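You operate a simulated robot arm through the tools that you are given. There is no shell and no other tool. Be economical: measure what you need, move in short steps, check, and stop when the job is done.

You are at the controls of a simulated robot arm. One attempt, no reset.

JOB
Put the bin labelled "arch" from the top of the wooden bench on the third shelf from the top of the blue rack and the bin labelled "lamp" on the lower shelf of the wooden bench. Close the battery lid. Fetch the square blue pad and set it on the white plate. Take the blue clip and put it on the yellow plate. Put the white lamp from the blue panel on the table on the cream top and the yellow lamp on the long black panel. Do these in any order. Set down upright: lamp.

Only the result counts: the job must be done as asked and must still hold three seconds after the hand-in. Knocking over, shifting, dropping, spilling or breaking anything else fails it. A push-on lid holds only when it is set on centred and level and pressed home; a screw cap is set on level and turned clockwise until tight.

ROBOT AND FRAMES
A 7-joint arm with a three-finger gripper on a trunk, on a base that drives. Base frame: it is fixed to the floor where the robot stands at the start and does not move with it; the origin is under the middle of the robot, x ahead of it, y to its left, z up. Units: mm, rad, N and s.
With the tool pointing down near the work surface it reaches from about 420 to 920 mm from the robot's upright axis, wherever it stands. Its first joint turns from -2.897 to 2.897 rad. Places, roughly: battery lid [200, -4700, 900]; bin [1000, 0, 1000]; blue clip (4x3x4 cm) [-700, -5200, 900]; cream top [-3000, -2100, 1200]; lamp [-500, -5000, 1000]; long black panel [-2500, -5400, 900]; lower shelf of the wooden bench [800, 700, 300]; square blue pad (7x7x3 cm) [300, -4700, 900]; third shelf of the blue rack [600, 2800, 900]; white plate (12x8x1 cm) [-300, -4800, 900]; yellow plate (12x8x1 cm) [-300, -5100, 900]. Payload 2.69 kg.
The tool frame sits at the grasp point between the pads (the TCP): z along the fingers, y along the line on which they close. The tips reach 29 mm beyond it. Largest opening 120 mm; the body of the gripper starts 78 mm behind the TCP.
Orientation is that of the tool frame in the base frame, as [roll, pitch, yaw] about the fixed x, y, z axes, in that order (R = Rz(yaw) Ry(pitch) Rx(roll)). With the fingers straight down and closing along the base's y, the tool's x points along the base's -x, its y along +y and its z along -z.

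CONTROLS
- The arm moves only by the tool apply_moves. Its argument "moves" is a list that holds one entry, the list of rows, each a list of 7 numbers: the shift along the base's x, y, z in units of 25 mm (1.0 is 25 mm), then the turn, a rotation vector about the base's x, y, z in units of 6 degrees (1.0 is 6 degrees), then the gripper command, from -1 (fully open) to 1 (shut), values between in proportion. In form: [[[x, y, z, ax, ay, az, grip], ...]]. A call has 1 to 8 rows; each row shifts and turns the commanded pose from where the row before left it. A call with a number of a shift or a turn outside -1 to 1 is refused whole. A row lasts 0.2 s, in which the tool goes at most 50 mm and 0.15 rad; a call with a longer step from one row to the next is refused whole, and so is a gripper value outside its range. A pose out of reach is approached as far as the arm can. The call stops where the force on the tool passes 40 N (or 10 N more than at its start, if that is more) or the arm is blocked; 0.2 s more then pass. The fingers move at their own pace and stop on an object; they squeeze with about 35 N. The grip force told is the motor's: it shows also when the fingers shut on nothing. Time passes only in rows, and 0.2 s behind the last, so rows that do not move let the fingers close. It gives the time, the measured TCP pose, the force on the tool (base axes), the opening and the grip force at its end, in the units of the frame above (readings bear some noise), with the torque about the TCP (base axes, N m) and any sound that the robot's microphone picked up.
- Cameras (640 x 400 px; columns grow to the right, rows downward): "scene" is now at [242.9, 27.1, 1292]; the picture's right is [0.31, -0.95, 0.00], its down [-0.48, -0.16, -0.86] and it looks along [0.82, 0.27, -0.51] (base axes); focal length 250 px, centre (320, 200). "wrist" rides on the gripper at [63, 0, -104] in the tool frame; the picture's right is [0.00, 1.00, 0.00], its down [-0.83, 0.00, -0.56] and it looks along [-0.56, 0.00, 0.83] (tool axes); focal length 275 px, centre (320, 200).
- get_image(camera): a new picture of that camera. It takes no simulated time.
- lift_body(by): slides the trunk up (or, below 0, down) by that many mm; the arm and the scene camera ride with it, the base frame stays. It gives what a move gives, with no picture.
- base_move(legs): drives the robot by 1 to 6 legs, each [ahead, left, turn to the left] in mm, mm and rad, along the robot's own axes; the way and the turn of a leg run together, so that a leg with both is an arc; at most 1500 mm and 3.142 rad a leg. The arm and the cameras ride along, it lands a little off, and it stops where it bumps. It gives what a move gives.
- pan_tilt(pan, tilt): turns the head with the scene camera to pan (to the left, within 1.501 rad either way) and tilt (down, from -0.506 to 1.204), counted from straight ahead of the robot. It gives what a move gives.
- probe_pixels(camera, pixels): for up to 12 pixels [column, row] of the newest picture of that camera ("zoom" is the newest enlarged one), the place [x, y, z] in the base frame of the surface seen there, good to about 2 mm. It takes no simulated time.
- enlarge(camera, box): a new picture of the part [left, top, right, bottom] of that camera's present view, enlarged. It takes no simulated time.
- hand_in(): hands the job in; it is judged then, once.

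Go step by step. Measure first, check grasps and placings, and put right what went wrong. The budget is 131 turns and 144 pictures, counting those below and the enlarged ones. Unless the task says otherwise, let go and move clear before handing in.

The tools are called as a command line: name --argument value ..., lists and objects as JSON in quotes. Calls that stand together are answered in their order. apply_moves: Moves the arm, as the interface text tells. Its arguments: {"type":"object","properties":{"moves":{"type":"array"}},"required":["moves"]} The other tools are called the same way: lift_body (by) slides the trunk up or down; base_move (legs) drives the base; pan_tilt (pan, tilt) turns the head that bears the scene camera; get_image (camera) takes a picture; probe_pixels (camera, pixels) gives the place of the surface under pixels of a picture; enlarge (camera, box) takes an enlarged picture of a part of a camera's view; hand_in () hands the job in.

At the start:

```text
t: 0.0
eef_pos: [509.2, 222.8, 1103.2]
tcp_rot: [3.141, 0.0, 3.142]
ft_force: [0.4, -0.3, -0.2]
wrist_torque: [-0.04, 0.01, -0.02]
width: 120.0
grasp_force: 0.1
trunk travel left (down, up): [-531.0, 82.0]
robot x, y, heading: [0.4, 1.3, -0.0]
head pan, tilt: [0.316, 0.532]
```

scene: 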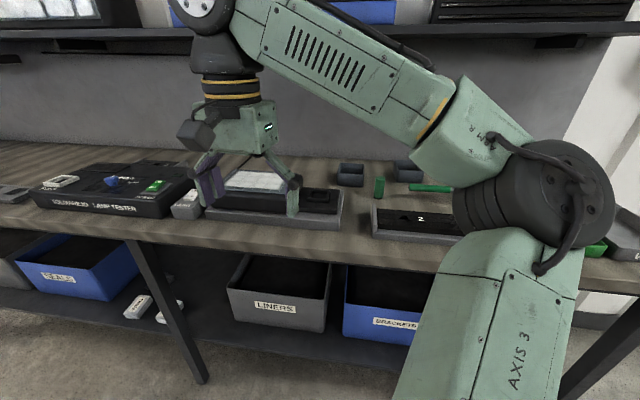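
wrist: 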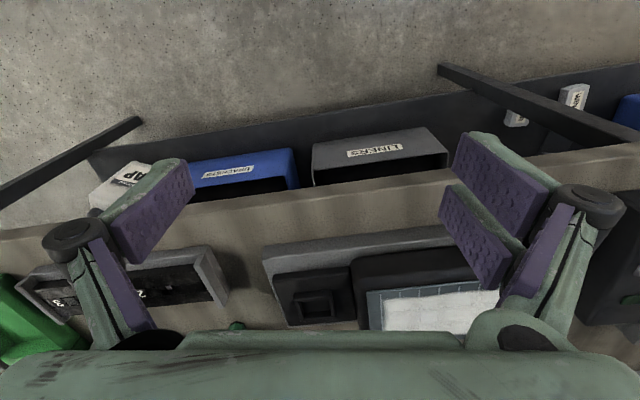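

The scene picture shows the wooden bench ahead with several bins; the arm hides the right part. I'll turn the head to look along the bench.

pan_tilt --pan -0.5 --tilt 0.5

get_image --camera "scene"

pan_tilt --pan 1.0 --tilt 0.5

get_image --camera "scene"

```text
t: 1.1
eef_pos: [509.3, 222.5, 1103.0]
tcp_rot: [-3.141, -0.001, -3.14]
ft_force: [-0.8, -0.7, 0.2]
wrist_torque: [0.0, 0.01, -0.05]
width: 119.9
grasp_force: 0.1
trunk travel left (down, up): [-531.0, 82.0]
robot x, y, heading: [0.2, -1.6, 0.001]
head pan, tilt: [-0.499, 0.499]
```

```text
141 pictures are left
```

scene: 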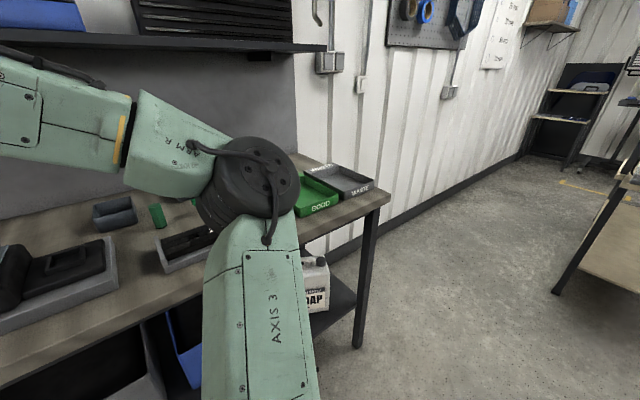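

```text
t: 2.7
eef_pos: [509.5, 221.3, 1103.6]
tcp_rot: [-3.14, 0.0, -3.14]
ft_force: [-0.7, -0.2, 0.7]
wrist_torque: [-0.02, -0.03, 0.0]
width: 119.8
grasp_force: 0.1
trunk travel left (down, up): [-531.0, 82.0]
robot x, y, heading: [-1.2, 2.3, -0.002]
head pan, tilt: [1.0, 0.499]
```

```text
140 pictures are left
```

scene: 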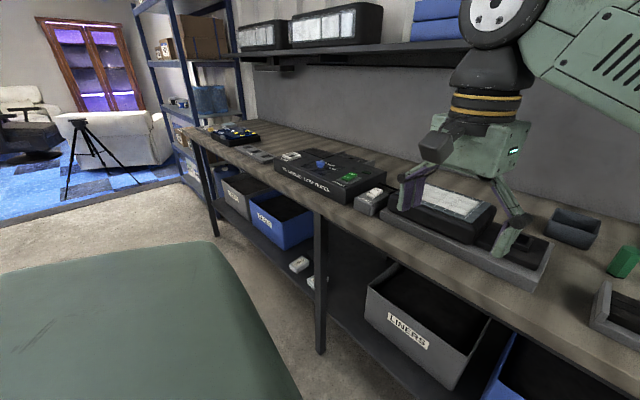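

Two dark small open bins are on the bench top near (571,228) in the last picture. I'll look from the front with enlargement.

pan_tilt --pan 0.15 --tilt 0.5

get_image --camera "scene"

enlarge --camera "scene" --box '[180, 130, 420, 280]'

```text
t: 3.9
eef_pos: [509.2, 222.9, 1103.6]
tcp_rot: [-3.141, 0.0, -3.141]
ft_force: [-0.5, 0.2, -0.8]
wrist_torque: [0.03, 0.01, -0.01]
width: 119.9
grasp_force: 0.1
trunk travel left (down, up): [-531.0, 82.0]
robot x, y, heading: [-0.2, 1.7, -0.002]
head pan, tilt: [0.15, 0.499]
```

```text
139 pictures are left
```

scene: 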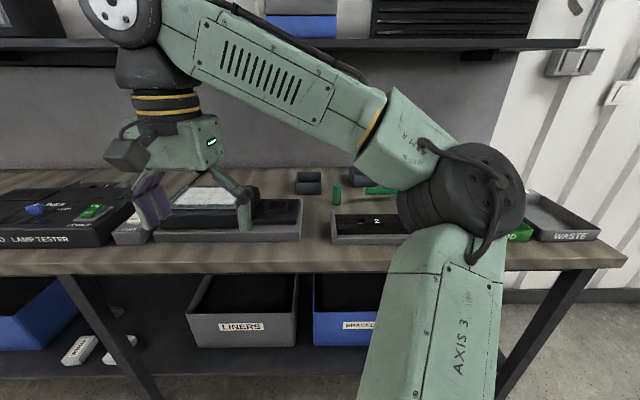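

```text
2.67 times, centred on (300, 205) of scene
```

zoom: 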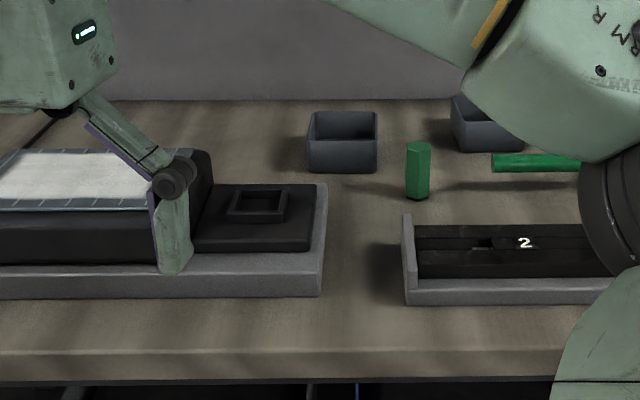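

Two grey bins at zoom (343,142) and (487,122), no label on their front faces. I'll probe their places.

probe_pixels --camera "zoom" --pixels '[[309, 170], [376, 171], [377, 116], [311, 138], [342, 155], [452, 145], [520, 150], [453, 100], [418, 180], [330, 90], [345, 120], [560, 165]]'

pan_tilt --pan 0.7 --tilt 0.6

get_image --camera "scene"

```text
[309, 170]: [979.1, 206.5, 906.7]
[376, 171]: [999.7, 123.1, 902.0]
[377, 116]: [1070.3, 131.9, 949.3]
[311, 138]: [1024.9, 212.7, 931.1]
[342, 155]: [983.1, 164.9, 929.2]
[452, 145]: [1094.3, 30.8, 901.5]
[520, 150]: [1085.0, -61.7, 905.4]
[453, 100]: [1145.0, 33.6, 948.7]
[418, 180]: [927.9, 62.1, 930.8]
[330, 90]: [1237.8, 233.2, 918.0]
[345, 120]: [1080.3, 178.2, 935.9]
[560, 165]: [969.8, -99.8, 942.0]
```

```text
t: 4.9
eef_pos: [508.3, 222.4, 1103.2]
tcp_rot: [-3.14, 0.0, -3.141]
ft_force: [-0.3, 0.4, -0.3]
wrist_torque: [0.04, -0.03, 0.04]
width: 119.8
grasp_force: 0.1
trunk travel left (down, up): [-531.0, 82.0]
robot x, y, heading: [-1.5, -2.0, -0.001]
head pan, tilt: [0.7, 0.6]
```

```text
137 pictures are left
```

scene: 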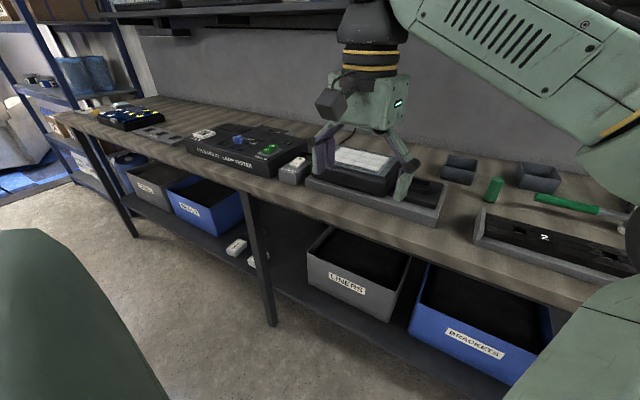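

The bins' front faces carry no visible label, so I'll bring the wrist camera nearer over them.

apply_moves --moves '[[[1, -0.6, 0.5, 0, 0, 0, -1], [1, -0.6, 0.5, 0, 0, 0, -1], [1, -0.6, 0.5, 0, 0, 0, -1], [1, -0.6, 0.5, 0, 0, 0, -1], [1, -0.6, 0, 0, 0, 0, -1], [1, -0.6, 0, 0, 0, 0, -1], [1, -0.6, 0, 0, 0, 0, -1], [1, -0.6, 0, 0, 0, 0, -1]]]'

get_image --camera "wrist"

get_image --camera "scene"

```text
t: 6.7
eef_pos: [704.0, 100.6, 1099.0]
tcp_rot: [3.139, 0.003, -3.141]
ft_force: [0.7, -0.3, -0.4]
wrist_torque: [0.03, 0.02, 0.0]
width: 120.3
grasp_force: 0.1
out of reach, approached as far as the arm can: row 1, 2, 3, 4, 6, 8
trunk travel left (down, up): [-531.0, 82.0]
robot x, y, heading: [-2.0, -3.3, -0.001]
head pan, tilt: [0.7, 0.6]
```

```text
136 pictures are left
```

wrist: 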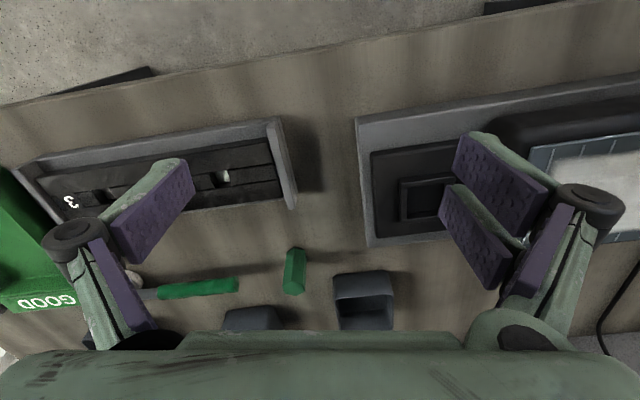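

```text
135 pictures are left
```

scene: 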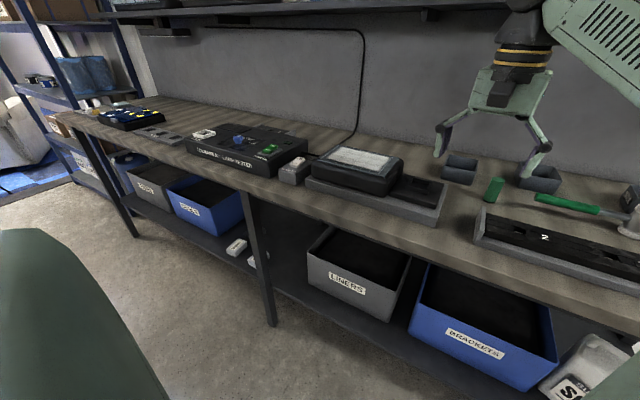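

The bins now stand free of the arm at (460,170) and (540,178); I'll enlarge there.

enlarge --camera "scene" --box '[430, 140, 580, 220]'

enlarge --camera "scene" --box '[60, 80, 320, 200]'

enlarge --camera "scene" --box '[100, 150, 320, 290]'

```text
4.27 times, centred on (505, 180) of scene
```

zoom: 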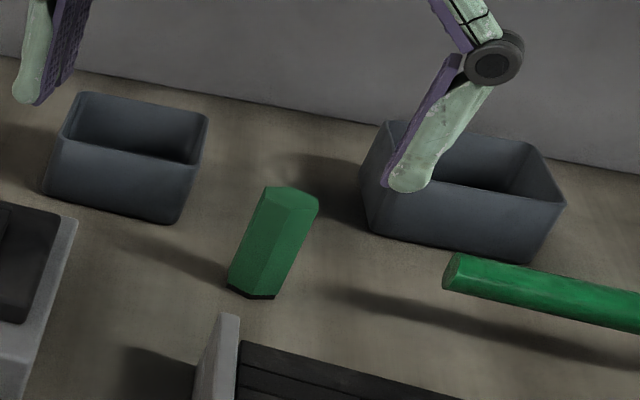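

```text
2.46 times, centred on (190, 140) of scene
```

zoom: 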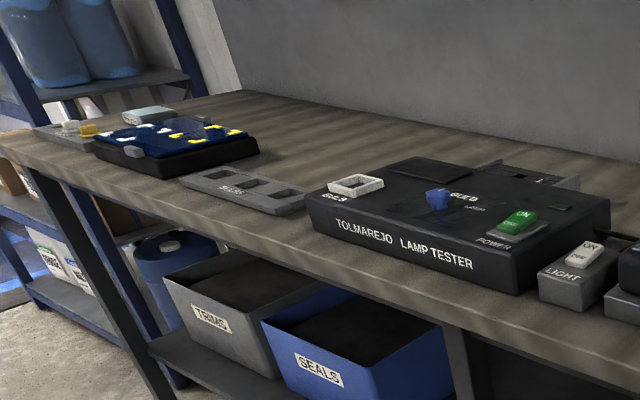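

```text
2.86 times, centred on (210, 220) of scene
```

zoom: 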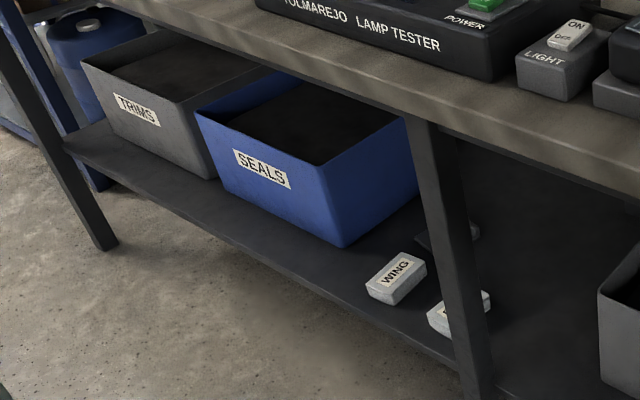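

No label on the visible faces, so I'll measure the bins, the bench edge and shelf from this view in order to grasp a bin and turn it to read it.

enlarge --camera "scene" --box '[430, 140, 580, 220]'

probe_pixels --camera "zoom" --pixels '[[48, 188], [55, 143], [180, 217], [190, 170], [84, 97], [203, 119], [362, 222], [540, 258], [558, 205], [395, 124], [525, 145], [270, 200]]'

probe_pixels --camera "scene" --pixels '[[300, 210], [450, 258], [420, 20], [240, 20], [235, 248], [250, 262], [270, 320], [300, 298], [200, 205], [130, 215], [250, 140], [60, 100]]'

```text
4.27 times, centred on (505, 180) of scene
```

zoom: 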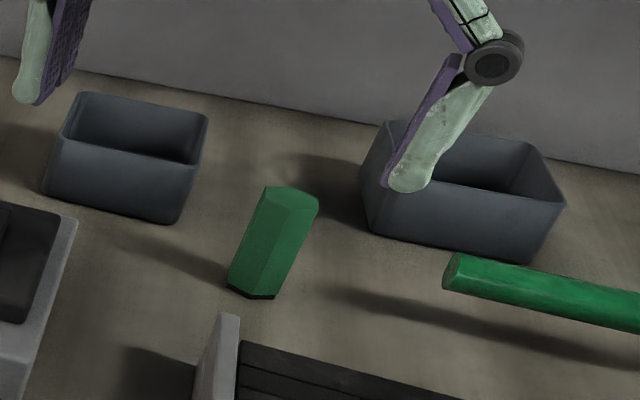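

```text
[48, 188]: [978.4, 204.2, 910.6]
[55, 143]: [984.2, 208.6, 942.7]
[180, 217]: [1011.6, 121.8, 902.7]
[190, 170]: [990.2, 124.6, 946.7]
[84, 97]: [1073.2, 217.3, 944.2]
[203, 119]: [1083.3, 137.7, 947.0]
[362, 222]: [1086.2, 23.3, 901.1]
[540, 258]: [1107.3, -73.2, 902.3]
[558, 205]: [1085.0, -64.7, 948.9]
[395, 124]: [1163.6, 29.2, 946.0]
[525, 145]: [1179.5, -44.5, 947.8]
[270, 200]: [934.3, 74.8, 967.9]
```

```text
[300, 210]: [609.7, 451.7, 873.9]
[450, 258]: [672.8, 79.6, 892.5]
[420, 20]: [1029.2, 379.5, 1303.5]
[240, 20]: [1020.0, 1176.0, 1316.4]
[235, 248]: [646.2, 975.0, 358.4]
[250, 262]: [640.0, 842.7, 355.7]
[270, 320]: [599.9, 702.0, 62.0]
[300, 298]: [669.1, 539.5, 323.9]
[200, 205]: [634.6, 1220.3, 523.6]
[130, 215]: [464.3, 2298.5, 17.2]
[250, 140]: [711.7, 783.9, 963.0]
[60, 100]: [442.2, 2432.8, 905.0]
```

Bin 1 is centred about (1032,172), bin 2 about (1130,-18), tops at z≈948; the upper shelf's front is at x≈1020, z≈1303. I'll drive nearer with the arm pulled back a little.

base_move --legs '[[200, 0, 0]]'

apply_moves --moves '[[[-0.8, 0.3, -0.4, 0, -1, 0, -1], [-0.8, 0.3, -0.4, 0, -1, 0, -1], [-0.8, 0.3, -0.4, 0, -1, 0, -1], [-0.8, 0.3, -0.4, 0, -1, 0, -1], [-0.8, 0.3, -0.4, 0, -1, 0, -1], [0, 0.3, -0.4, 0, -1, 0, -1]]]'

pan_tilt --pan 0.15 --tilt 0.5

get_image --camera "scene"

get_image --camera "wrist"

```text
t: 8.3
eef_pos: [903.2, 100.0, 1098.9]
tcp_rot: [3.139, 0.002, 3.14]
ft_force: [-0.6, 0.5, -0.8]
wrist_torque: [0.02, 0.03, 0.02]
width: 120.0
grasp_force: 0.0
trunk travel left (down, up): [-531.0, 82.0]
robot x, y, heading: [202.7, 1.6, 0.002]
head pan, tilt: [0.7, 0.6]
```

```text
t: 9.7
eef_pos: [802.6, 144.1, 1038.5]
tcp_rot: [3.137, 0.633, 3.141]
ft_force: [1.4, -0.5, -0.4]
wrist_torque: [0.0, -0.03, 0.02]
width: 119.9
grasp_force: 0.1
trunk travel left (down, up): [-531.0, 82.0]
robot x, y, heading: [197.9, -0.6, -0.0]
head pan, tilt: [0.7, 0.6]
```

```text
t: 10.6
eef_pos: [802.7, 144.8, 1040.2]
tcp_rot: [3.139, 0.63, 3.14]
ft_force: [-0.3, 0.5, -0.1]
wrist_torque: [0.0, -0.04, -0.03]
width: 120.2
grasp_force: 0.0
trunk travel left (down, up): [-531.0, 82.0]
robot x, y, heading: [198.6, 0.5, -0.004]
head pan, tilt: [0.15, 0.499]
```

```text
130 pictures are left
```

scene: 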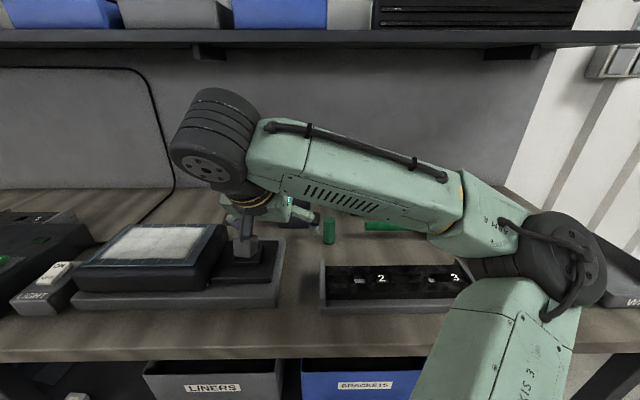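

```text
129 pictures are left
```

wrist: 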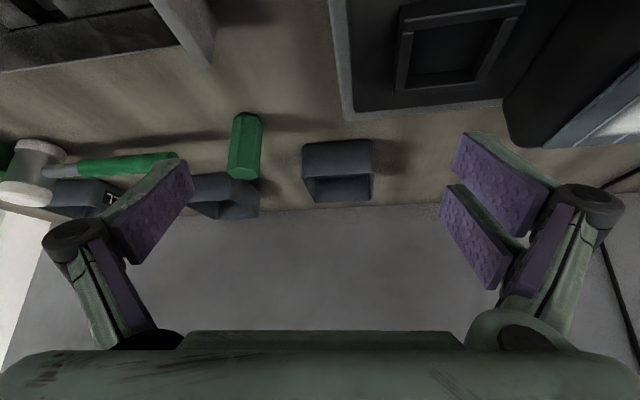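

A third bin with a label shows at wrist (85,193). Enlarging there.

enlarge --camera "wrist" --box '[0, 120, 280, 240]'

probe_pixels --camera "wrist" --pixels '[[85, 193], [60, 190], [105, 197], [240, 205], [340, 150]]'

pan_tilt --pan -0.55 --tilt 0.45

get_image --camera "scene"

```text
2.29 times, centred on (140, 180) of wrist
```

zoom: 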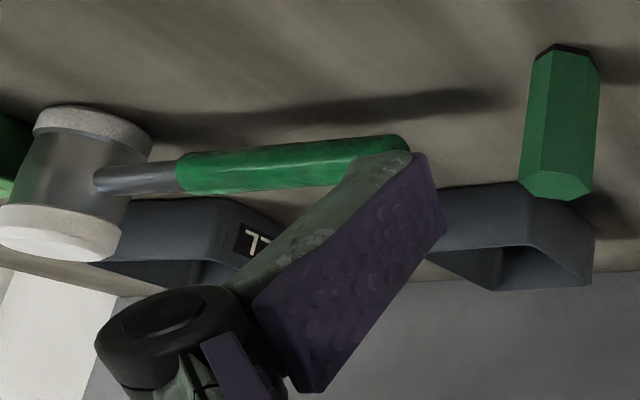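

```text
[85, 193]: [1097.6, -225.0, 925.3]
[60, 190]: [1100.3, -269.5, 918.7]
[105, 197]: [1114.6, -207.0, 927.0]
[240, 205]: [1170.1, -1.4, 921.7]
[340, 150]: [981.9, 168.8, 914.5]
```

```text
t: 11.7
eef_pos: [802.2, 144.2, 1039.0]
tcp_rot: [3.138, 0.631, 3.14]
ft_force: [-0.1, 0.1, -0.3]
wrist_torque: [-0.02, 0.02, -0.03]
width: 120.2
grasp_force: 0.1
trunk travel left (down, up): [-531.0, 82.0]
robot x, y, heading: [194.3, 1.7, -0.002]
head pan, tilt: [-0.55, 0.45]
```

```text
127 pictures are left
```

scene: 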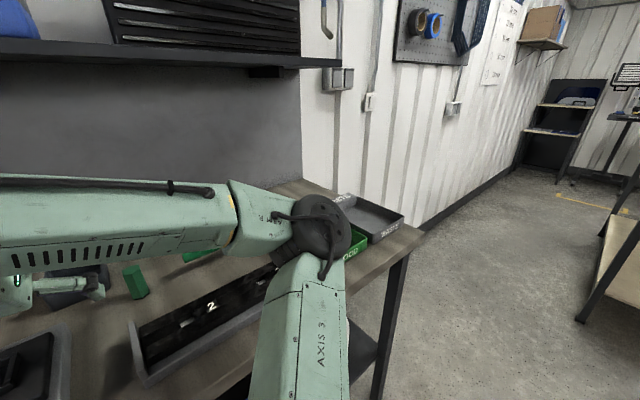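

The third bin at about (1130,-240) carries a label on its left side; I'll move the wrist camera to the right and raise it to read it.

apply_moves --moves '[[[0, -1, 0.5, 0, 0, 0, -1], [0, -1, 0.5, 0, 0, 0, -1], [0, -1, 0.5, 0, 0, 0, -1], [0, -1, 0.3, 0, 0, 0, -1], [0, -1, 0, 0, 0, 0, -1], [0, -1, 0, 0, 0, 0, -1], [0, -1, 0, 0, 0, 0, -1]]]'

get_image --camera "wrist"

enlarge --camera "wrist" --box '[140, 120, 400, 240]'

```text
t: 13.3
eef_pos: [801.3, -31.2, 1085.5]
tcp_rot: [3.139, 0.632, -3.141]
ft_force: [0.5, 0.2, -0.3]
wrist_torque: [0.01, 0.01, -0.04]
width: 120.1
grasp_force: 0.0
trunk travel left (down, up): [-531.0, 82.0]
robot x, y, heading: [196.8, -1.6, -0.0]
head pan, tilt: [-0.55, 0.45]
```

```text
126 pictures are left
```

wrist: 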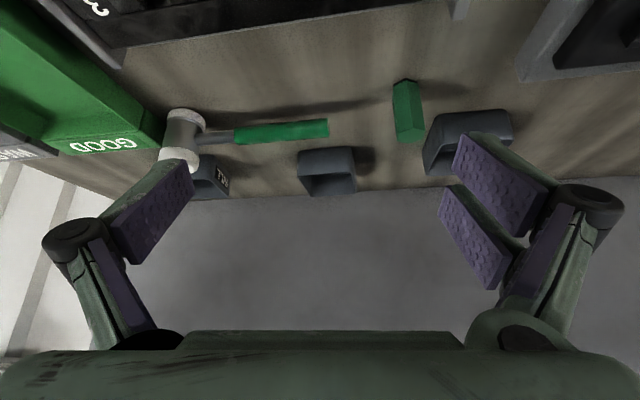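

```text
2.46 times, centred on (270, 180) of wrist
```

zoom: 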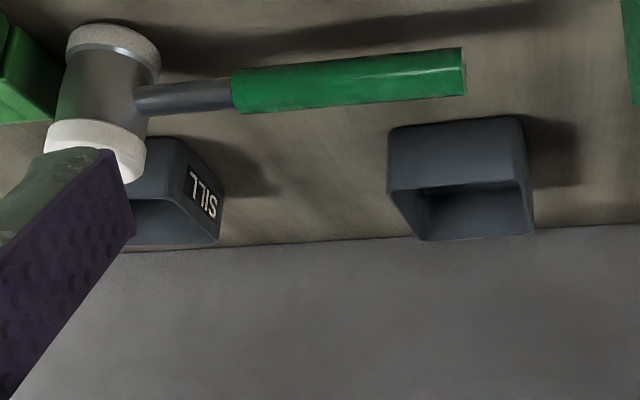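

The third bin reads "SILL". Next I look at bin 2's right side from further right.

apply_moves --moves '[[[0, -1, 0.3, 0, 0, 0, -1], [0, -1, 0.3, 0, 0, 0, -1], [0, -1, 0.3, 0, 0, 0, -1], [0, -1, 0.3, 0, 0, 0, -1], [0, -1, 0, 0, 0, 0, -1], [0, -1, 0, 0, 0, 0, -1], [0, -1, 0, 0, 0, 0, -1], [0, -1, 0, 0, 0, 0, -1]]]'

get_image --camera "wrist"

```text
t: 15.1
eef_pos: [801.3, -232.0, 1114.4]
tcp_rot: [3.138, 0.632, 3.14]
ft_force: [-0.6, 1.0, 1.0]
wrist_torque: [0.01, 0.04, -0.01]
width: 120.0
grasp_force: 0.0
trunk travel left (down, up): [-531.0, 82.0]
robot x, y, heading: [197.3, 2.3, 0.0]
head pan, tilt: [-0.55, 0.45]
```

```text
124 pictures are left
```

wrist: 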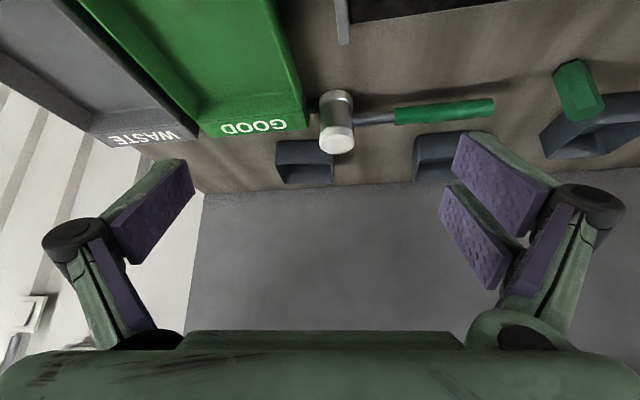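

enlarge --camera "wrist" --box '[260, 90, 480, 200]'

pan_tilt --pan 0.2 --tilt 0.5

get_image --camera "scene"

```text
2.91 times, centred on (370, 145) of wrist
```

zoom: 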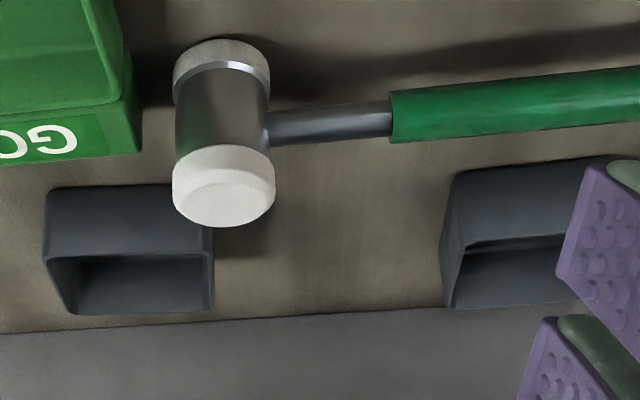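

```text
t: 16.2
eef_pos: [800.5, -229.9, 1114.8]
tcp_rot: [3.138, 0.633, -3.141]
ft_force: [-0.5, -0.1, 0.6]
wrist_torque: [0.03, 0.0, -0.01]
width: 120.1
grasp_force: 0.0
trunk travel left (down, up): [-531.0, 82.0]
robot x, y, heading: [200.8, -5.8, -0.003]
head pan, tilt: [0.201, 0.499]
```

```text
122 pictures are left
```

scene: 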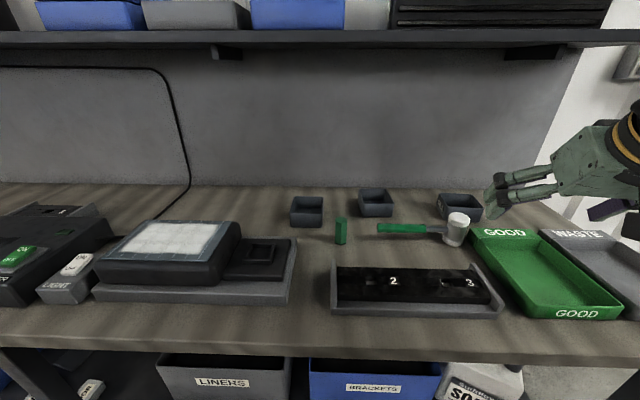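

Bin 2 shows no label on three sides, so it is at its back; bin 1's is at the left or back. I'll move over to bin 1 and grasp it about its sides.

apply_moves --moves '[[[0, 1, 0, 0, 0, 0, -1], [0, 1, 0, 0, 0, 0, -1], [0, 1, 0, 0, 0, 0, -1], [0, 1, 0, 0, 0, 0, -1], [0, 1, 0, 0, 0, 0, -1], [0, 1, 0, 0, 0, 0, -1], [0, 1, 0, 0, 0, 0, -1], [0, 1, 0, 0, 0, 0, -1]]]'

apply_moves --moves '[[[0.6, 1, -0.3, 0, 0, 0, -1], [0.6, 1, -0.3, 0, 0, 0, -1], [0.6, 1, -0.3, 0, 0, 0, -1], [0.6, 1, -0.3, 0, 0, 0, -1], [0.6, 1, -0.3, 0, 0, 0, -1], [0.6, 1, -0.3, 0, 0, 0, -1], [0.6, 1, -0.2, 0, 0, 0.4, -1], [0.6, 1, -0.2, 0, 0, 0.4, -1]]]'

get_image --camera "wrist"

```text
t: 18.0
eef_pos: [802.0, -30.2, 1114.7]
tcp_rot: [3.139, 0.63, 3.139]
ft_force: [-0.1, 0.4, -0.3]
wrist_torque: [0.02, 0.04, 0.03]
width: 120.0
grasp_force: 0.2
trunk travel left (down, up): [-531.0, 82.0]
robot x, y, heading: [199.4, 1.1, -0.005]
head pan, tilt: [0.201, 0.499]
```

```text
t: 19.8
eef_pos: [923.0, 169.9, 1059.8]
tcp_rot: [3.139, 0.631, -3.058]
ft_force: [1.0, -0.3, -0.3]
wrist_torque: [0.0, 0.0, -0.02]
width: 120.1
grasp_force: 0.0
trunk travel left (down, up): [-531.0, 82.0]
robot x, y, heading: [196.4, -0.5, 0.003]
head pan, tilt: [0.201, 0.499]
```

```text
121 pictures are left
```

wrist: 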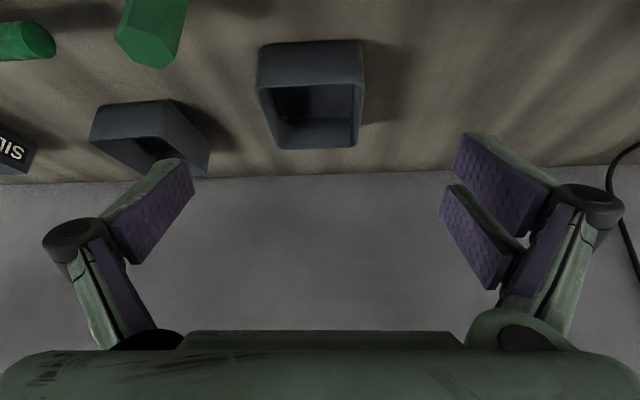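

Bin 1 is at wrist (310,95), roughly in line; I'll probe its rim for the exact place.

probe_pixels --camera "wrist" --pixels '[[262, 86], [358, 84], [282, 146], [352, 145], [262, 50], [358, 46], [310, 85]]'

```text
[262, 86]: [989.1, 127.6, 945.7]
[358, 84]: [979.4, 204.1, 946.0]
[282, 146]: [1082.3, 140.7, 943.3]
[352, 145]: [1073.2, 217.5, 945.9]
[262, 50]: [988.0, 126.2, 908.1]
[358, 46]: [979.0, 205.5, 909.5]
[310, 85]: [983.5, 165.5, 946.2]
```

Bin 1's centre is (1031,172), yaw about 7.5°. Descending with fingers either side, then closing.

apply_moves --moves '[[[0.7, 0, -0.8, 0, 0, 0.45, -1], [0.7, 0, -0.8, 0, 0, 0, -1], [0.7, 0, -0.8, 0, 0, 0, -1], [0.7, 0, -0.8, 0, 0, 0, -1], [0.7, 0, -0.8, 0, 0, 0, -1], [0.7, 0, -0.9, 0, 0, 0, -1]]]'

apply_moves --moves '[[[0, 0, 0, 0, 0, 0, 1], [0, 0, 0, 0, 0, 0, 1], [0, 0, 0, 0, 0, 0, 1], [0, 0, 0, 0, 0, 0, 1]]]'

get_image --camera "wrist"

```text
t: 20.9
eef_pos: [975.5, 138.0, 1083.9]
tcp_rot: [-3.012, 0.824, -2.973]
ft_force: [0.3, 0.0, 0.4]
wrist_torque: [0.01, 0.01, 0.02]
width: 119.9
grasp_force: 0.0
trunk travel left (down, up): [-531.0, 82.0]
robot x, y, heading: [196.2, -1.7, -0.021]
head pan, tilt: [0.201, 0.499]
stopped in row 5: the arm was blocked; the commanded pose is now the measured one
```

```text
t: 22.1
eef_pos: [978.8, 136.7, 1084.6]
tcp_rot: [-3.002, 0.829, -2.972]
ft_force: [-0.2, -0.7, 0.8]
wrist_torque: [0.01, -0.01, 0.01]
width: 27.4
grasp_force: 1.5
trunk travel left (down, up): [-531.0, 82.0]
robot x, y, heading: [194.7, -2.5, -0.015]
head pan, tilt: [0.201, 0.499]
stopped in row 4: the arm was blocked; the commanded pose is now the measured one
```

```text
120 pictures are left
```

wrist: 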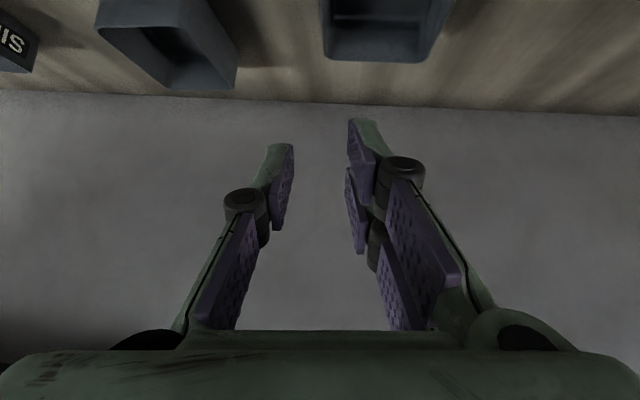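

The arm was blocked in mid-air with no force on the tool, so some link touches something. I'll back up and look.

get_image --camera "scene"

```text
119 pictures are left
```

scene: 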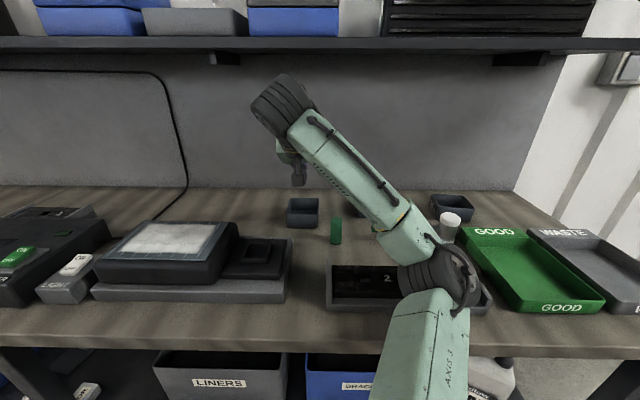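

The elbow (430,270) has come down over the numbered tray. Lifting the trunk takes it off directly.

lift_body --by 80

get_image --camera "scene"

```text
t: 23.3
eef_pos: [991.4, 139.2, 1146.4]
tcp_rot: [-3.017, 0.803, -2.978]
ft_force: [0.8, -0.7, -0.6]
wrist_torque: [0.01, 0.01, 0.01]
width: 0.0
grasp_force: 28.9
trunk travel left (down, up): [-611.0, 2.0]
robot x, y, heading: [193.9, -3.6, -0.015]
head pan, tilt: [0.201, 0.499]
```

```text
118 pictures are left
```

scene: 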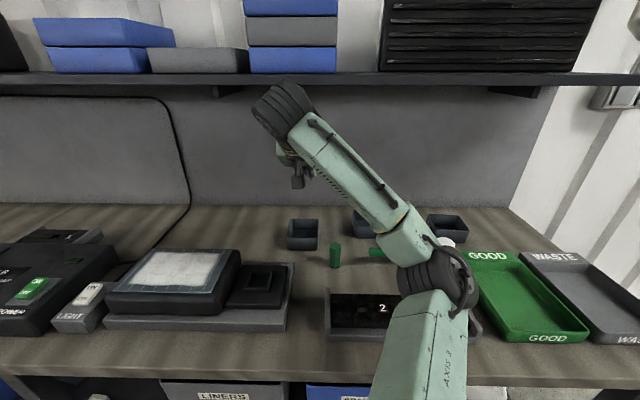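

Trunk is up and contact released; objects look unshifted. I'll probe the elbow and shoulder parts, and the tray, to understand clearances.

probe_pixels --camera "scene" --pixels '[[440, 275], [400, 290], [410, 320], [390, 380], [395, 210], [350, 170], [290, 100], [350, 310], [330, 335], [415, 260]]'

```text
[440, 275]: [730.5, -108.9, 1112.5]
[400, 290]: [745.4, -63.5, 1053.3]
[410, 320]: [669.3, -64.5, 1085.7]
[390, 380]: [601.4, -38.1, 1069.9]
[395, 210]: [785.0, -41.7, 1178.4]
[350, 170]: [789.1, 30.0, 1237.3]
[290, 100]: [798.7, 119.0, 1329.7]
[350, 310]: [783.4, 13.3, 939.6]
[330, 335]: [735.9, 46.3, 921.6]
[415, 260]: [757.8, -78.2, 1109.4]
```

The arm is close to straight and its elbow, now at z≈1050, has about 80 mm more room. I'll restore the orientation, open, and come to a point before the bin.

apply_moves --moves '[[[-0.4, 0.27, -0.8, 0.14, 0.44, 0.14, -1], [-0.4, 0.27, -0.8, 0.14, 0.44, 0.14, -1], [-0.4, 0.27, -0.8, 0.14, 0.44, 0.14, -1], [-0.4, 0.27, -0.8, 0.14, 0.44, 0.14, -1], [0, 0, -0.5, 0, 0, 0, -1]]]'

get_image --camera "scene"

```text
t: 24.5
eef_pos: [951.5, 167.4, 1056.1]
tcp_rot: [-3.132, 0.63, -2.995]
ft_force: [0.3, -0.1, 0.0]
wrist_torque: [0.0, 0.03, -0.02]
width: 90.4
grasp_force: 0.0
trunk travel left (down, up): [-611.0, 2.0]
robot x, y, heading: [194.9, -4.1, -0.011]
head pan, tilt: [0.201, 0.499]
```

```text
117 pictures are left
```

scene: 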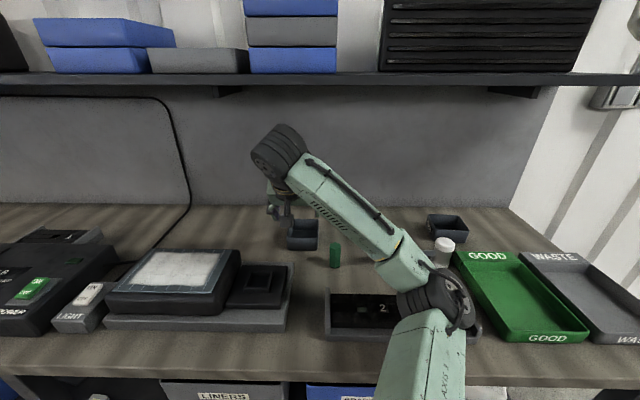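

The elbow (430,300) sits above the tray; probing its height.

probe_pixels --camera "scene" --pixels '[[403, 305], [415, 330], [437, 300], [390, 270], [370, 250], [380, 380], [285, 150]]'

```text
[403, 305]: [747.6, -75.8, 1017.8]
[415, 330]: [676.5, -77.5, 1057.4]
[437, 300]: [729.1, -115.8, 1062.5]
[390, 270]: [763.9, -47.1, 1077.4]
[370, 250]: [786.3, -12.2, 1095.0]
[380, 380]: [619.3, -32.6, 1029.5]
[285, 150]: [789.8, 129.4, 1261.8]
```

The elbow is 540 mm out from the axis: the arm is too folded. Backing off 90 mm straightens it.

base_move --legs '[[-90, 0, 0.012]]'

apply_moves --moves '[[[1, 0, 0, 0, 0, 0, -1], [1, 0, 0, 0, 0, 0, -1], [1, 0, 0, 0, 0, 0, -1], [1, 0, 0, 0, 0, 0, -1], [0.7, 0, -0.5, 0, 0, 0, -1], [0.5, 0, -0.5, 0, 0, 0, -1]]]'

get_image --camera "scene"

probe_pixels --camera "scene" --pixels '[[403, 305], [415, 330], [437, 300], [390, 270], [370, 250], [380, 380], [285, 150]]'

```text
t: 25.6
eef_pos: [859.4, 177.7, 1056.8]
tcp_rot: [-3.133, 0.632, -2.984]
ft_force: [0.0, 0.1, 0.5]
wrist_torque: [0.02, 0.02, 0.01]
width: 119.7
grasp_force: 0.0
trunk travel left (down, up): [-611.0, 2.0]
robot x, y, heading: [105.8, -0.6, -0.004]
head pan, tilt: [0.201, 0.499]
```

```text
t: 27.0
eef_pos: [988.8, 176.7, 1031.0]
tcp_rot: [-3.134, 0.628, -2.981]
ft_force: [-0.3, -0.4, 0.2]
wrist_torque: [0.02, 0.03, -0.04]
width: 120.2
grasp_force: 0.1
trunk travel left (down, up): [-611.0, 2.0]
robot x, y, heading: [106.5, -5.1, -0.003]
head pan, tilt: [0.201, 0.499]
```

```text
116 pictures are left
```

scene: 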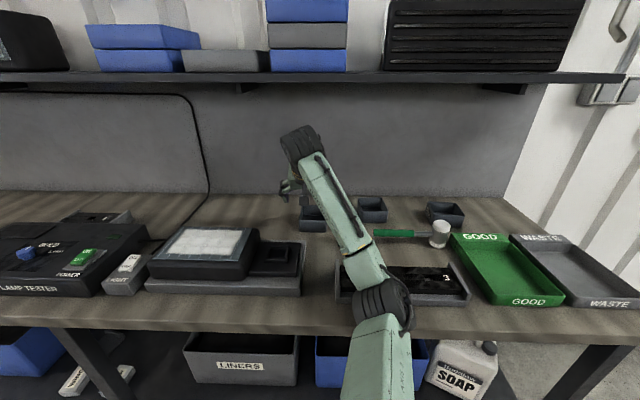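

```text
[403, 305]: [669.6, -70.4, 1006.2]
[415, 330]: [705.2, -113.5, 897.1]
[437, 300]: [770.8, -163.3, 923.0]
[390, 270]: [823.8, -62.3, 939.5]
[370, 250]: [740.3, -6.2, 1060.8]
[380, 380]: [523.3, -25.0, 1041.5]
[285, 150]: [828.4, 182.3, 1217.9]
```

The arm is straighter now. Continuing down to the bin: about 42 mm ahead and 96 down.

apply_moves --moves '[[[0.4, -0.05, -0.8, 0, 0, -0.1, -1], [0.4, -0.05, -0.8, 0, 0, -0.1, -1], [0.4, -0.05, -0.8, 0, 0, 0, -1]]]'

get_image --camera "scene"

get_image --camera "wrist"

probe_pixels --camera "scene" --pixels '[[365, 320], [380, 310], [390, 300], [360, 300], [380, 325], [375, 380]]'

```text
t: 28.0
eef_pos: [994.8, 144.6, 1005.7]
tcp_rot: [-3.128, 0.673, -3.033]
ft_force: [0.1, 0.8, 0.0]
wrist_torque: [0.01, -0.01, 0.01]
width: 119.9
grasp_force: 0.1
trunk travel left (down, up): [-611.0, 2.0]
robot x, y, heading: [95.0, -5.9, -0.013]
head pan, tilt: [0.201, 0.499]
stopped in row 3: the arm was blocked; the commanded pose is now the measured one
```

```text
115 pictures are left
```

scene: 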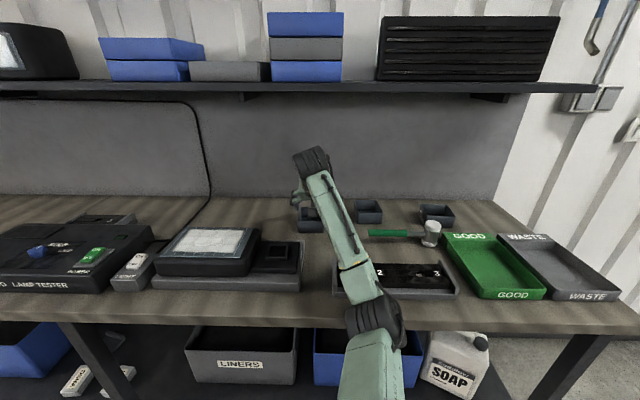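

```text
114 pictures are left
```

wrist: 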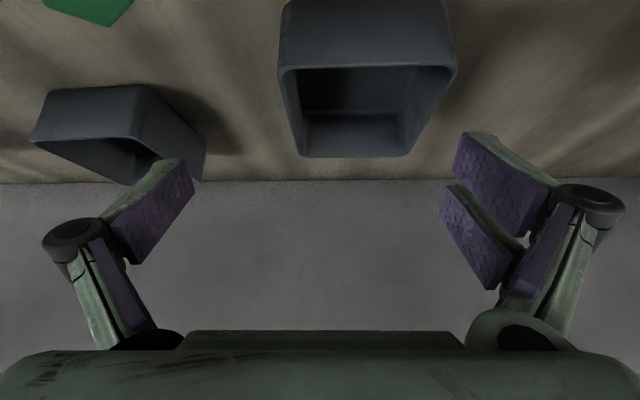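

```text
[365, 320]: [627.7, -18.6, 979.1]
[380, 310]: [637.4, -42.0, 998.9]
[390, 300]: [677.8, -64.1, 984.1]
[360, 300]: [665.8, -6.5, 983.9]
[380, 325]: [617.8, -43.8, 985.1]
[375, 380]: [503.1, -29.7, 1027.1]
```

The elbow drops in front of the tray when the tool leans. With the tool straight down the wrist (about 1200) still clears the shelf at 1303 and the arm gets straighter, so I'll turn it upright while rising.

apply_moves --moves '[[[-0.2, 0.15, 0.6, -0.1, 0.91, 0.03, -1], [-0.2, 0.15, 0.6, -0.1, 0.91, 0.03, -1], [-0.2, 0.15, 0.6, -0.1, 0.91, 0.03, -1], [-0.2, 0.15, 0.6, -0.1, 0.91, 0.03, -1], [-0.2, 0.15, 0.4, -0.1, 0.91, 0.03, -1], [-0.2, 0.15, 0.4, -0.1, 0.91, 0.03, -1], [-0.2, 0.15, 0, -0.1, 0.91, 0.03, -1]]]'

get_image --camera "scene"

```text
t: 29.6
eef_pos: [977.5, 174.3, 1055.5]
tcp_rot: [-3.14, 0.016, -3.007]
ft_force: [-0.3, -0.1, -0.1]
wrist_torque: [0.03, 0.01, -0.02]
width: 120.3
grasp_force: 0.1
out of reach, approached as far as the arm can: row 7
trunk travel left (down, up): [-611.0, 2.0]
robot x, y, heading: [98.2, -5.6, -0.007]
head pan, tilt: [0.201, 0.499]
```

```text
113 pictures are left
```

scene: 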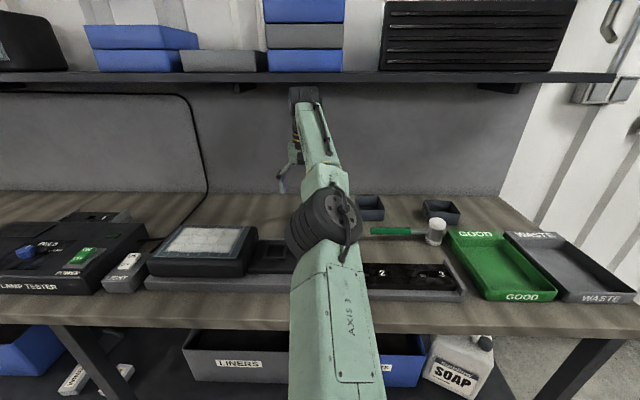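

Arm is straight and high now. I'll drive 60 mm ahead and lower over the bin.

base_move --legs '[[65, 0, 0.006]]'

apply_moves --moves '[[[0, 0, -1, 0, 0, 0, -1], [0, 0, -0.5, 0, 0, 0, -1]]]'

get_image --camera "wrist"

get_image --camera "scene"

```text
t: 30.6
eef_pos: [1042.3, 179.6, 1054.9]
tcp_rot: [3.141, 0.016, -3.003]
ft_force: [0.3, 0.9, 0.1]
wrist_torque: [-0.01, 0.03, -0.02]
width: 120.0
grasp_force: 0.1
trunk travel left (down, up): [-611.0, 2.0]
robot x, y, heading: [160.6, -4.1, 0.003]
head pan, tilt: [0.201, 0.499]
```

```text
t: 31.2
eef_pos: [1042.1, 179.4, 1018.8]
tcp_rot: [-3.141, 0.017, -3.001]
ft_force: [0.2, 0.4, -0.2]
wrist_torque: [-0.02, 0.04, 0.02]
width: 120.1
grasp_force: 0.0
trunk travel left (down, up): [-611.0, 2.0]
robot x, y, heading: [160.2, -4.5, -0.007]
head pan, tilt: [0.201, 0.499]
```

```text
112 pictures are left
```

wrist: 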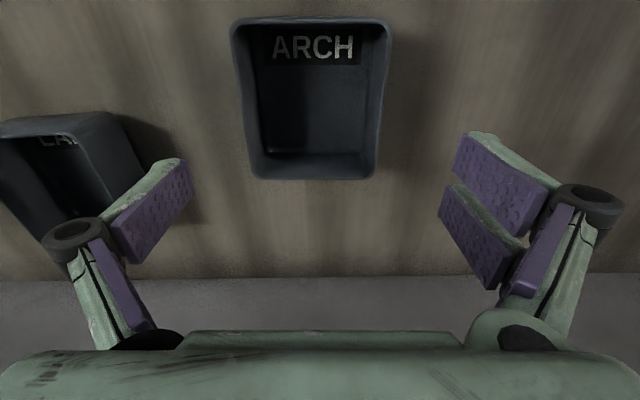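

```text
111 pictures are left
```

scene: 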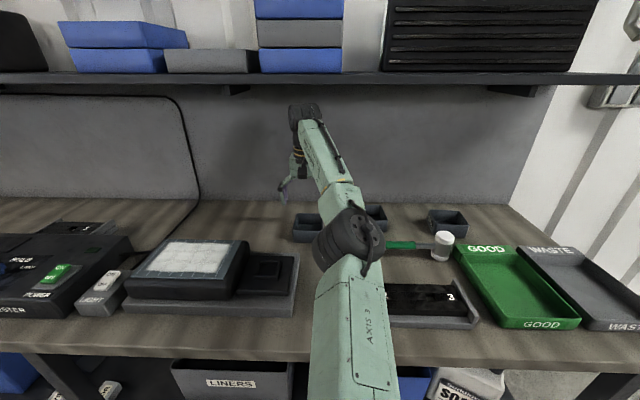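

Labels read: bin 1 "ARCH", bin 2 "LA(MP)", both printed inside. Grasping the ARCH bin: 11 mm back, 7 right, 84 down, then close.

apply_moves --moves '[[[-0.4, -0.28, -0.8, 0, 0, 0, -1], [0, 0, -0.8, 0, 0, 0, -1], [0, 0, -0.8, 0, 0, 0, -1], [0, 0, -0.9, 0, 0, 0, -1]]]'

get_image --camera "wrist"

get_image --camera "scene"

```text
t: 32.2
eef_pos: [1032.2, 174.5, 933.8]
tcp_rot: [-3.141, 0.015, -3.002]
ft_force: [0.1, 0.5, 0.5]
wrist_torque: [0.01, -0.04, 0.0]
width: 120.0
grasp_force: 0.0
trunk travel left (down, up): [-611.0, 2.0]
robot x, y, heading: [164.3, -6.5, -0.002]
head pan, tilt: [0.201, 0.499]
```

```text
110 pictures are left
```

wrist: 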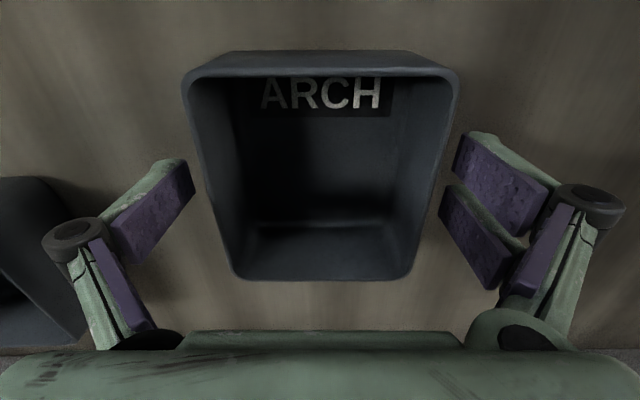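

```text
109 pictures are left
```

scene: 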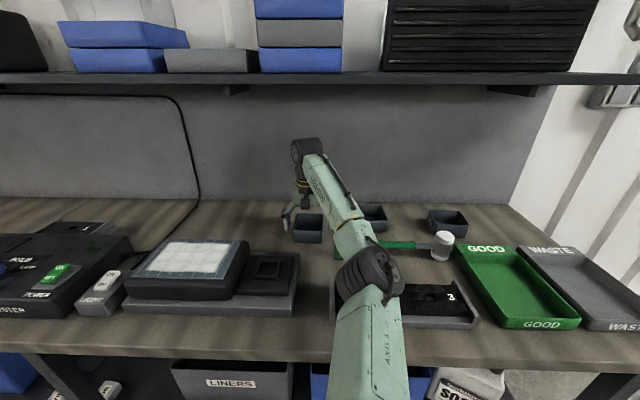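

Fingers straddle the bin properly. Closing and lifting.

apply_moves --moves '[[[0, 0, 0, 0, 0, 0, 1], [0, 0, 0, 0, 0, 0, 1], [0, 0, 0, 0, 0, 0, 1], [0, 0, 0, 0, 0, 0, 1], [0, 0, 0.3, 0, 0, 0, 1], [0, 0, 1, 0, 0, 0, 1], [0, 0, 1, 0, 0, 0, 1], [0, 0, 1, 0, 0, 0, 1]]]'

get_image --camera "wrist"

```text
t: 34.0
eef_pos: [1032.4, 172.7, 1019.1]
tcp_rot: [-3.141, 0.016, -3.003]
ft_force: [-0.1, 0.1, -0.8]
wrist_torque: [0.02, 0.01, 0.03]
width: 89.0
grasp_force: 35.5
trunk travel left (down, up): [-611.0, 2.0]
robot x, y, heading: [163.9, -3.7, -0.008]
head pan, tilt: [0.201, 0.499]
```

```text
108 pictures are left
```

wrist: 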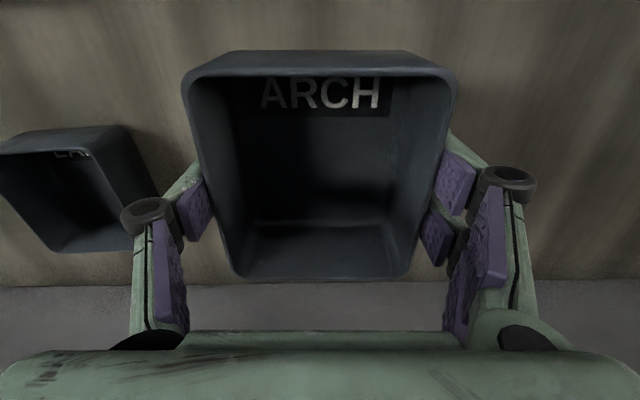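

ARCH is held (89 mm, 35 N). I'll rise while pulling back, then drive back off the bench and look left at the blue rack.

apply_moves --moves '[[[-0.6, 0, 1, 0, 0, 0, 1], [-0.6, 0, 1, 0, 0, 0, 1], [-0.8, 0, 1, 0, 0, 0, 1], [-1, 0, 0.5, 0, 0, 0, 1], [-1, 0, 0, 0, 0, 0, 1], [-1, 0, 0, 0, 0, 0, 1], [-1, 0, 0, 0, 0, 0, 1], [-1, 0, 0, 0, 0, 0, 1]]]'

base_move --legs '[[-450, 0, 0], [0, 900, 0]]'

pan_tilt --pan 0.9 --tilt 0.35

get_image --camera "scene"

```text
t: 35.8
eef_pos: [855.8, 172.8, 1104.9]
tcp_rot: [-3.141, 0.015, -3.003]
ft_force: [0.2, 0.1, -0.6]
wrist_torque: [0.03, 0.02, -0.04]
width: 89.2
grasp_force: 35.2
trunk travel left (down, up): [-611.0, 2.0]
robot x, y, heading: [163.5, -8.2, -0.004]
head pan, tilt: [0.201, 0.499]
```

```text
t: 45.4
eef_pos: [424.0, 1062.2, 1105.6]
tcp_rot: [-3.141, 0.016, -3.012]
ft_force: [-0.7, 0.2, -1.4]
wrist_torque: [0.03, -0.01, 0.02]
width: 89.0
grasp_force: 34.8
trunk travel left (down, up): [-611.0, 2.0]
robot x, y, heading: [-270.7, 886.4, -0.014]
head pan, tilt: [0.201, 0.499]
```

```text
t: 46.4
eef_pos: [424.2, 1062.8, 1105.9]
tcp_rot: [-3.141, 0.016, -3.012]
ft_force: [-0.8, 0.6, -0.4]
wrist_torque: [-0.01, -0.01, -0.01]
width: 89.0
grasp_force: 34.9
trunk travel left (down, up): [-611.0, 2.0]
robot x, y, heading: [-269.9, 892.7, -0.016]
head pan, tilt: [0.901, 0.351]
```

```text
107 pictures are left
```

scene: 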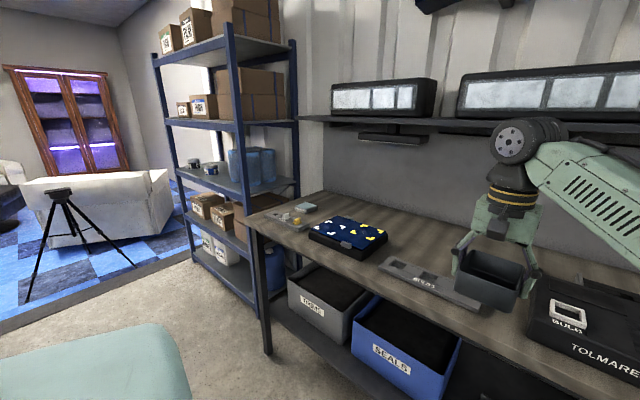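

The rack stands left of the bench; its third shelf (z≈900) holds cans at (215,167) and blue cylinders at (250,165). Driving along to face it.

base_move --legs '[[0, 1400, 0.014], [0, 350, 0]]'

pan_tilt --pan 0.15 --tilt 0.4

get_image --camera "scene"

```text
t: 54.9
eef_pos: [433.9, 2228.6, 1103.7]
tcp_rot: [-3.122, 0.01, -3.023]
ft_force: [0.6, -2.1, -0.7]
wrist_torque: [0.06, -0.01, -0.05]
width: 89.3
grasp_force: 35.6
trunk travel left (down, up): [-611.0, 2.0]
robot x, y, heading: [-264.2, 2063.7, -0.005]
head pan, tilt: [0.901, 0.351]
stopped in leg 1: the force on the tool passed its limit at 54 N (the readings are from after the stop); the commanded pose is now the measured one
```

```text
t: 56.0
eef_pos: [434.4, 2230.5, 1103.5]
tcp_rot: [-3.12, 0.009, -3.023]
ft_force: [0.5, -2.7, -0.4]
wrist_torque: [0.03, 0.04, -0.12]
width: 89.2
grasp_force: 35.2
trunk travel left (down, up): [-611.0, 2.0]
robot x, y, heading: [-261.2, 2063.0, -0.003]
head pan, tilt: [0.15, 0.4]
```

```text
106 pictures are left
```

scene: 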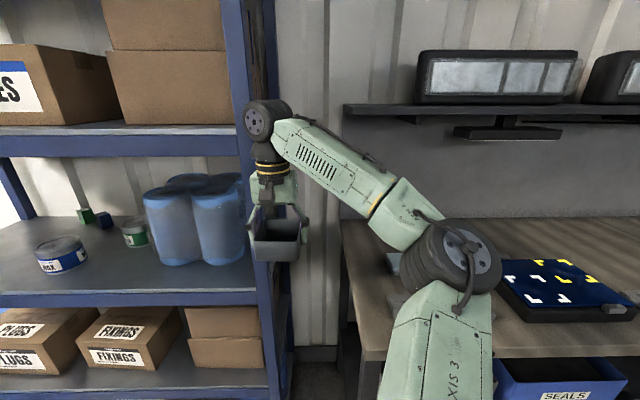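

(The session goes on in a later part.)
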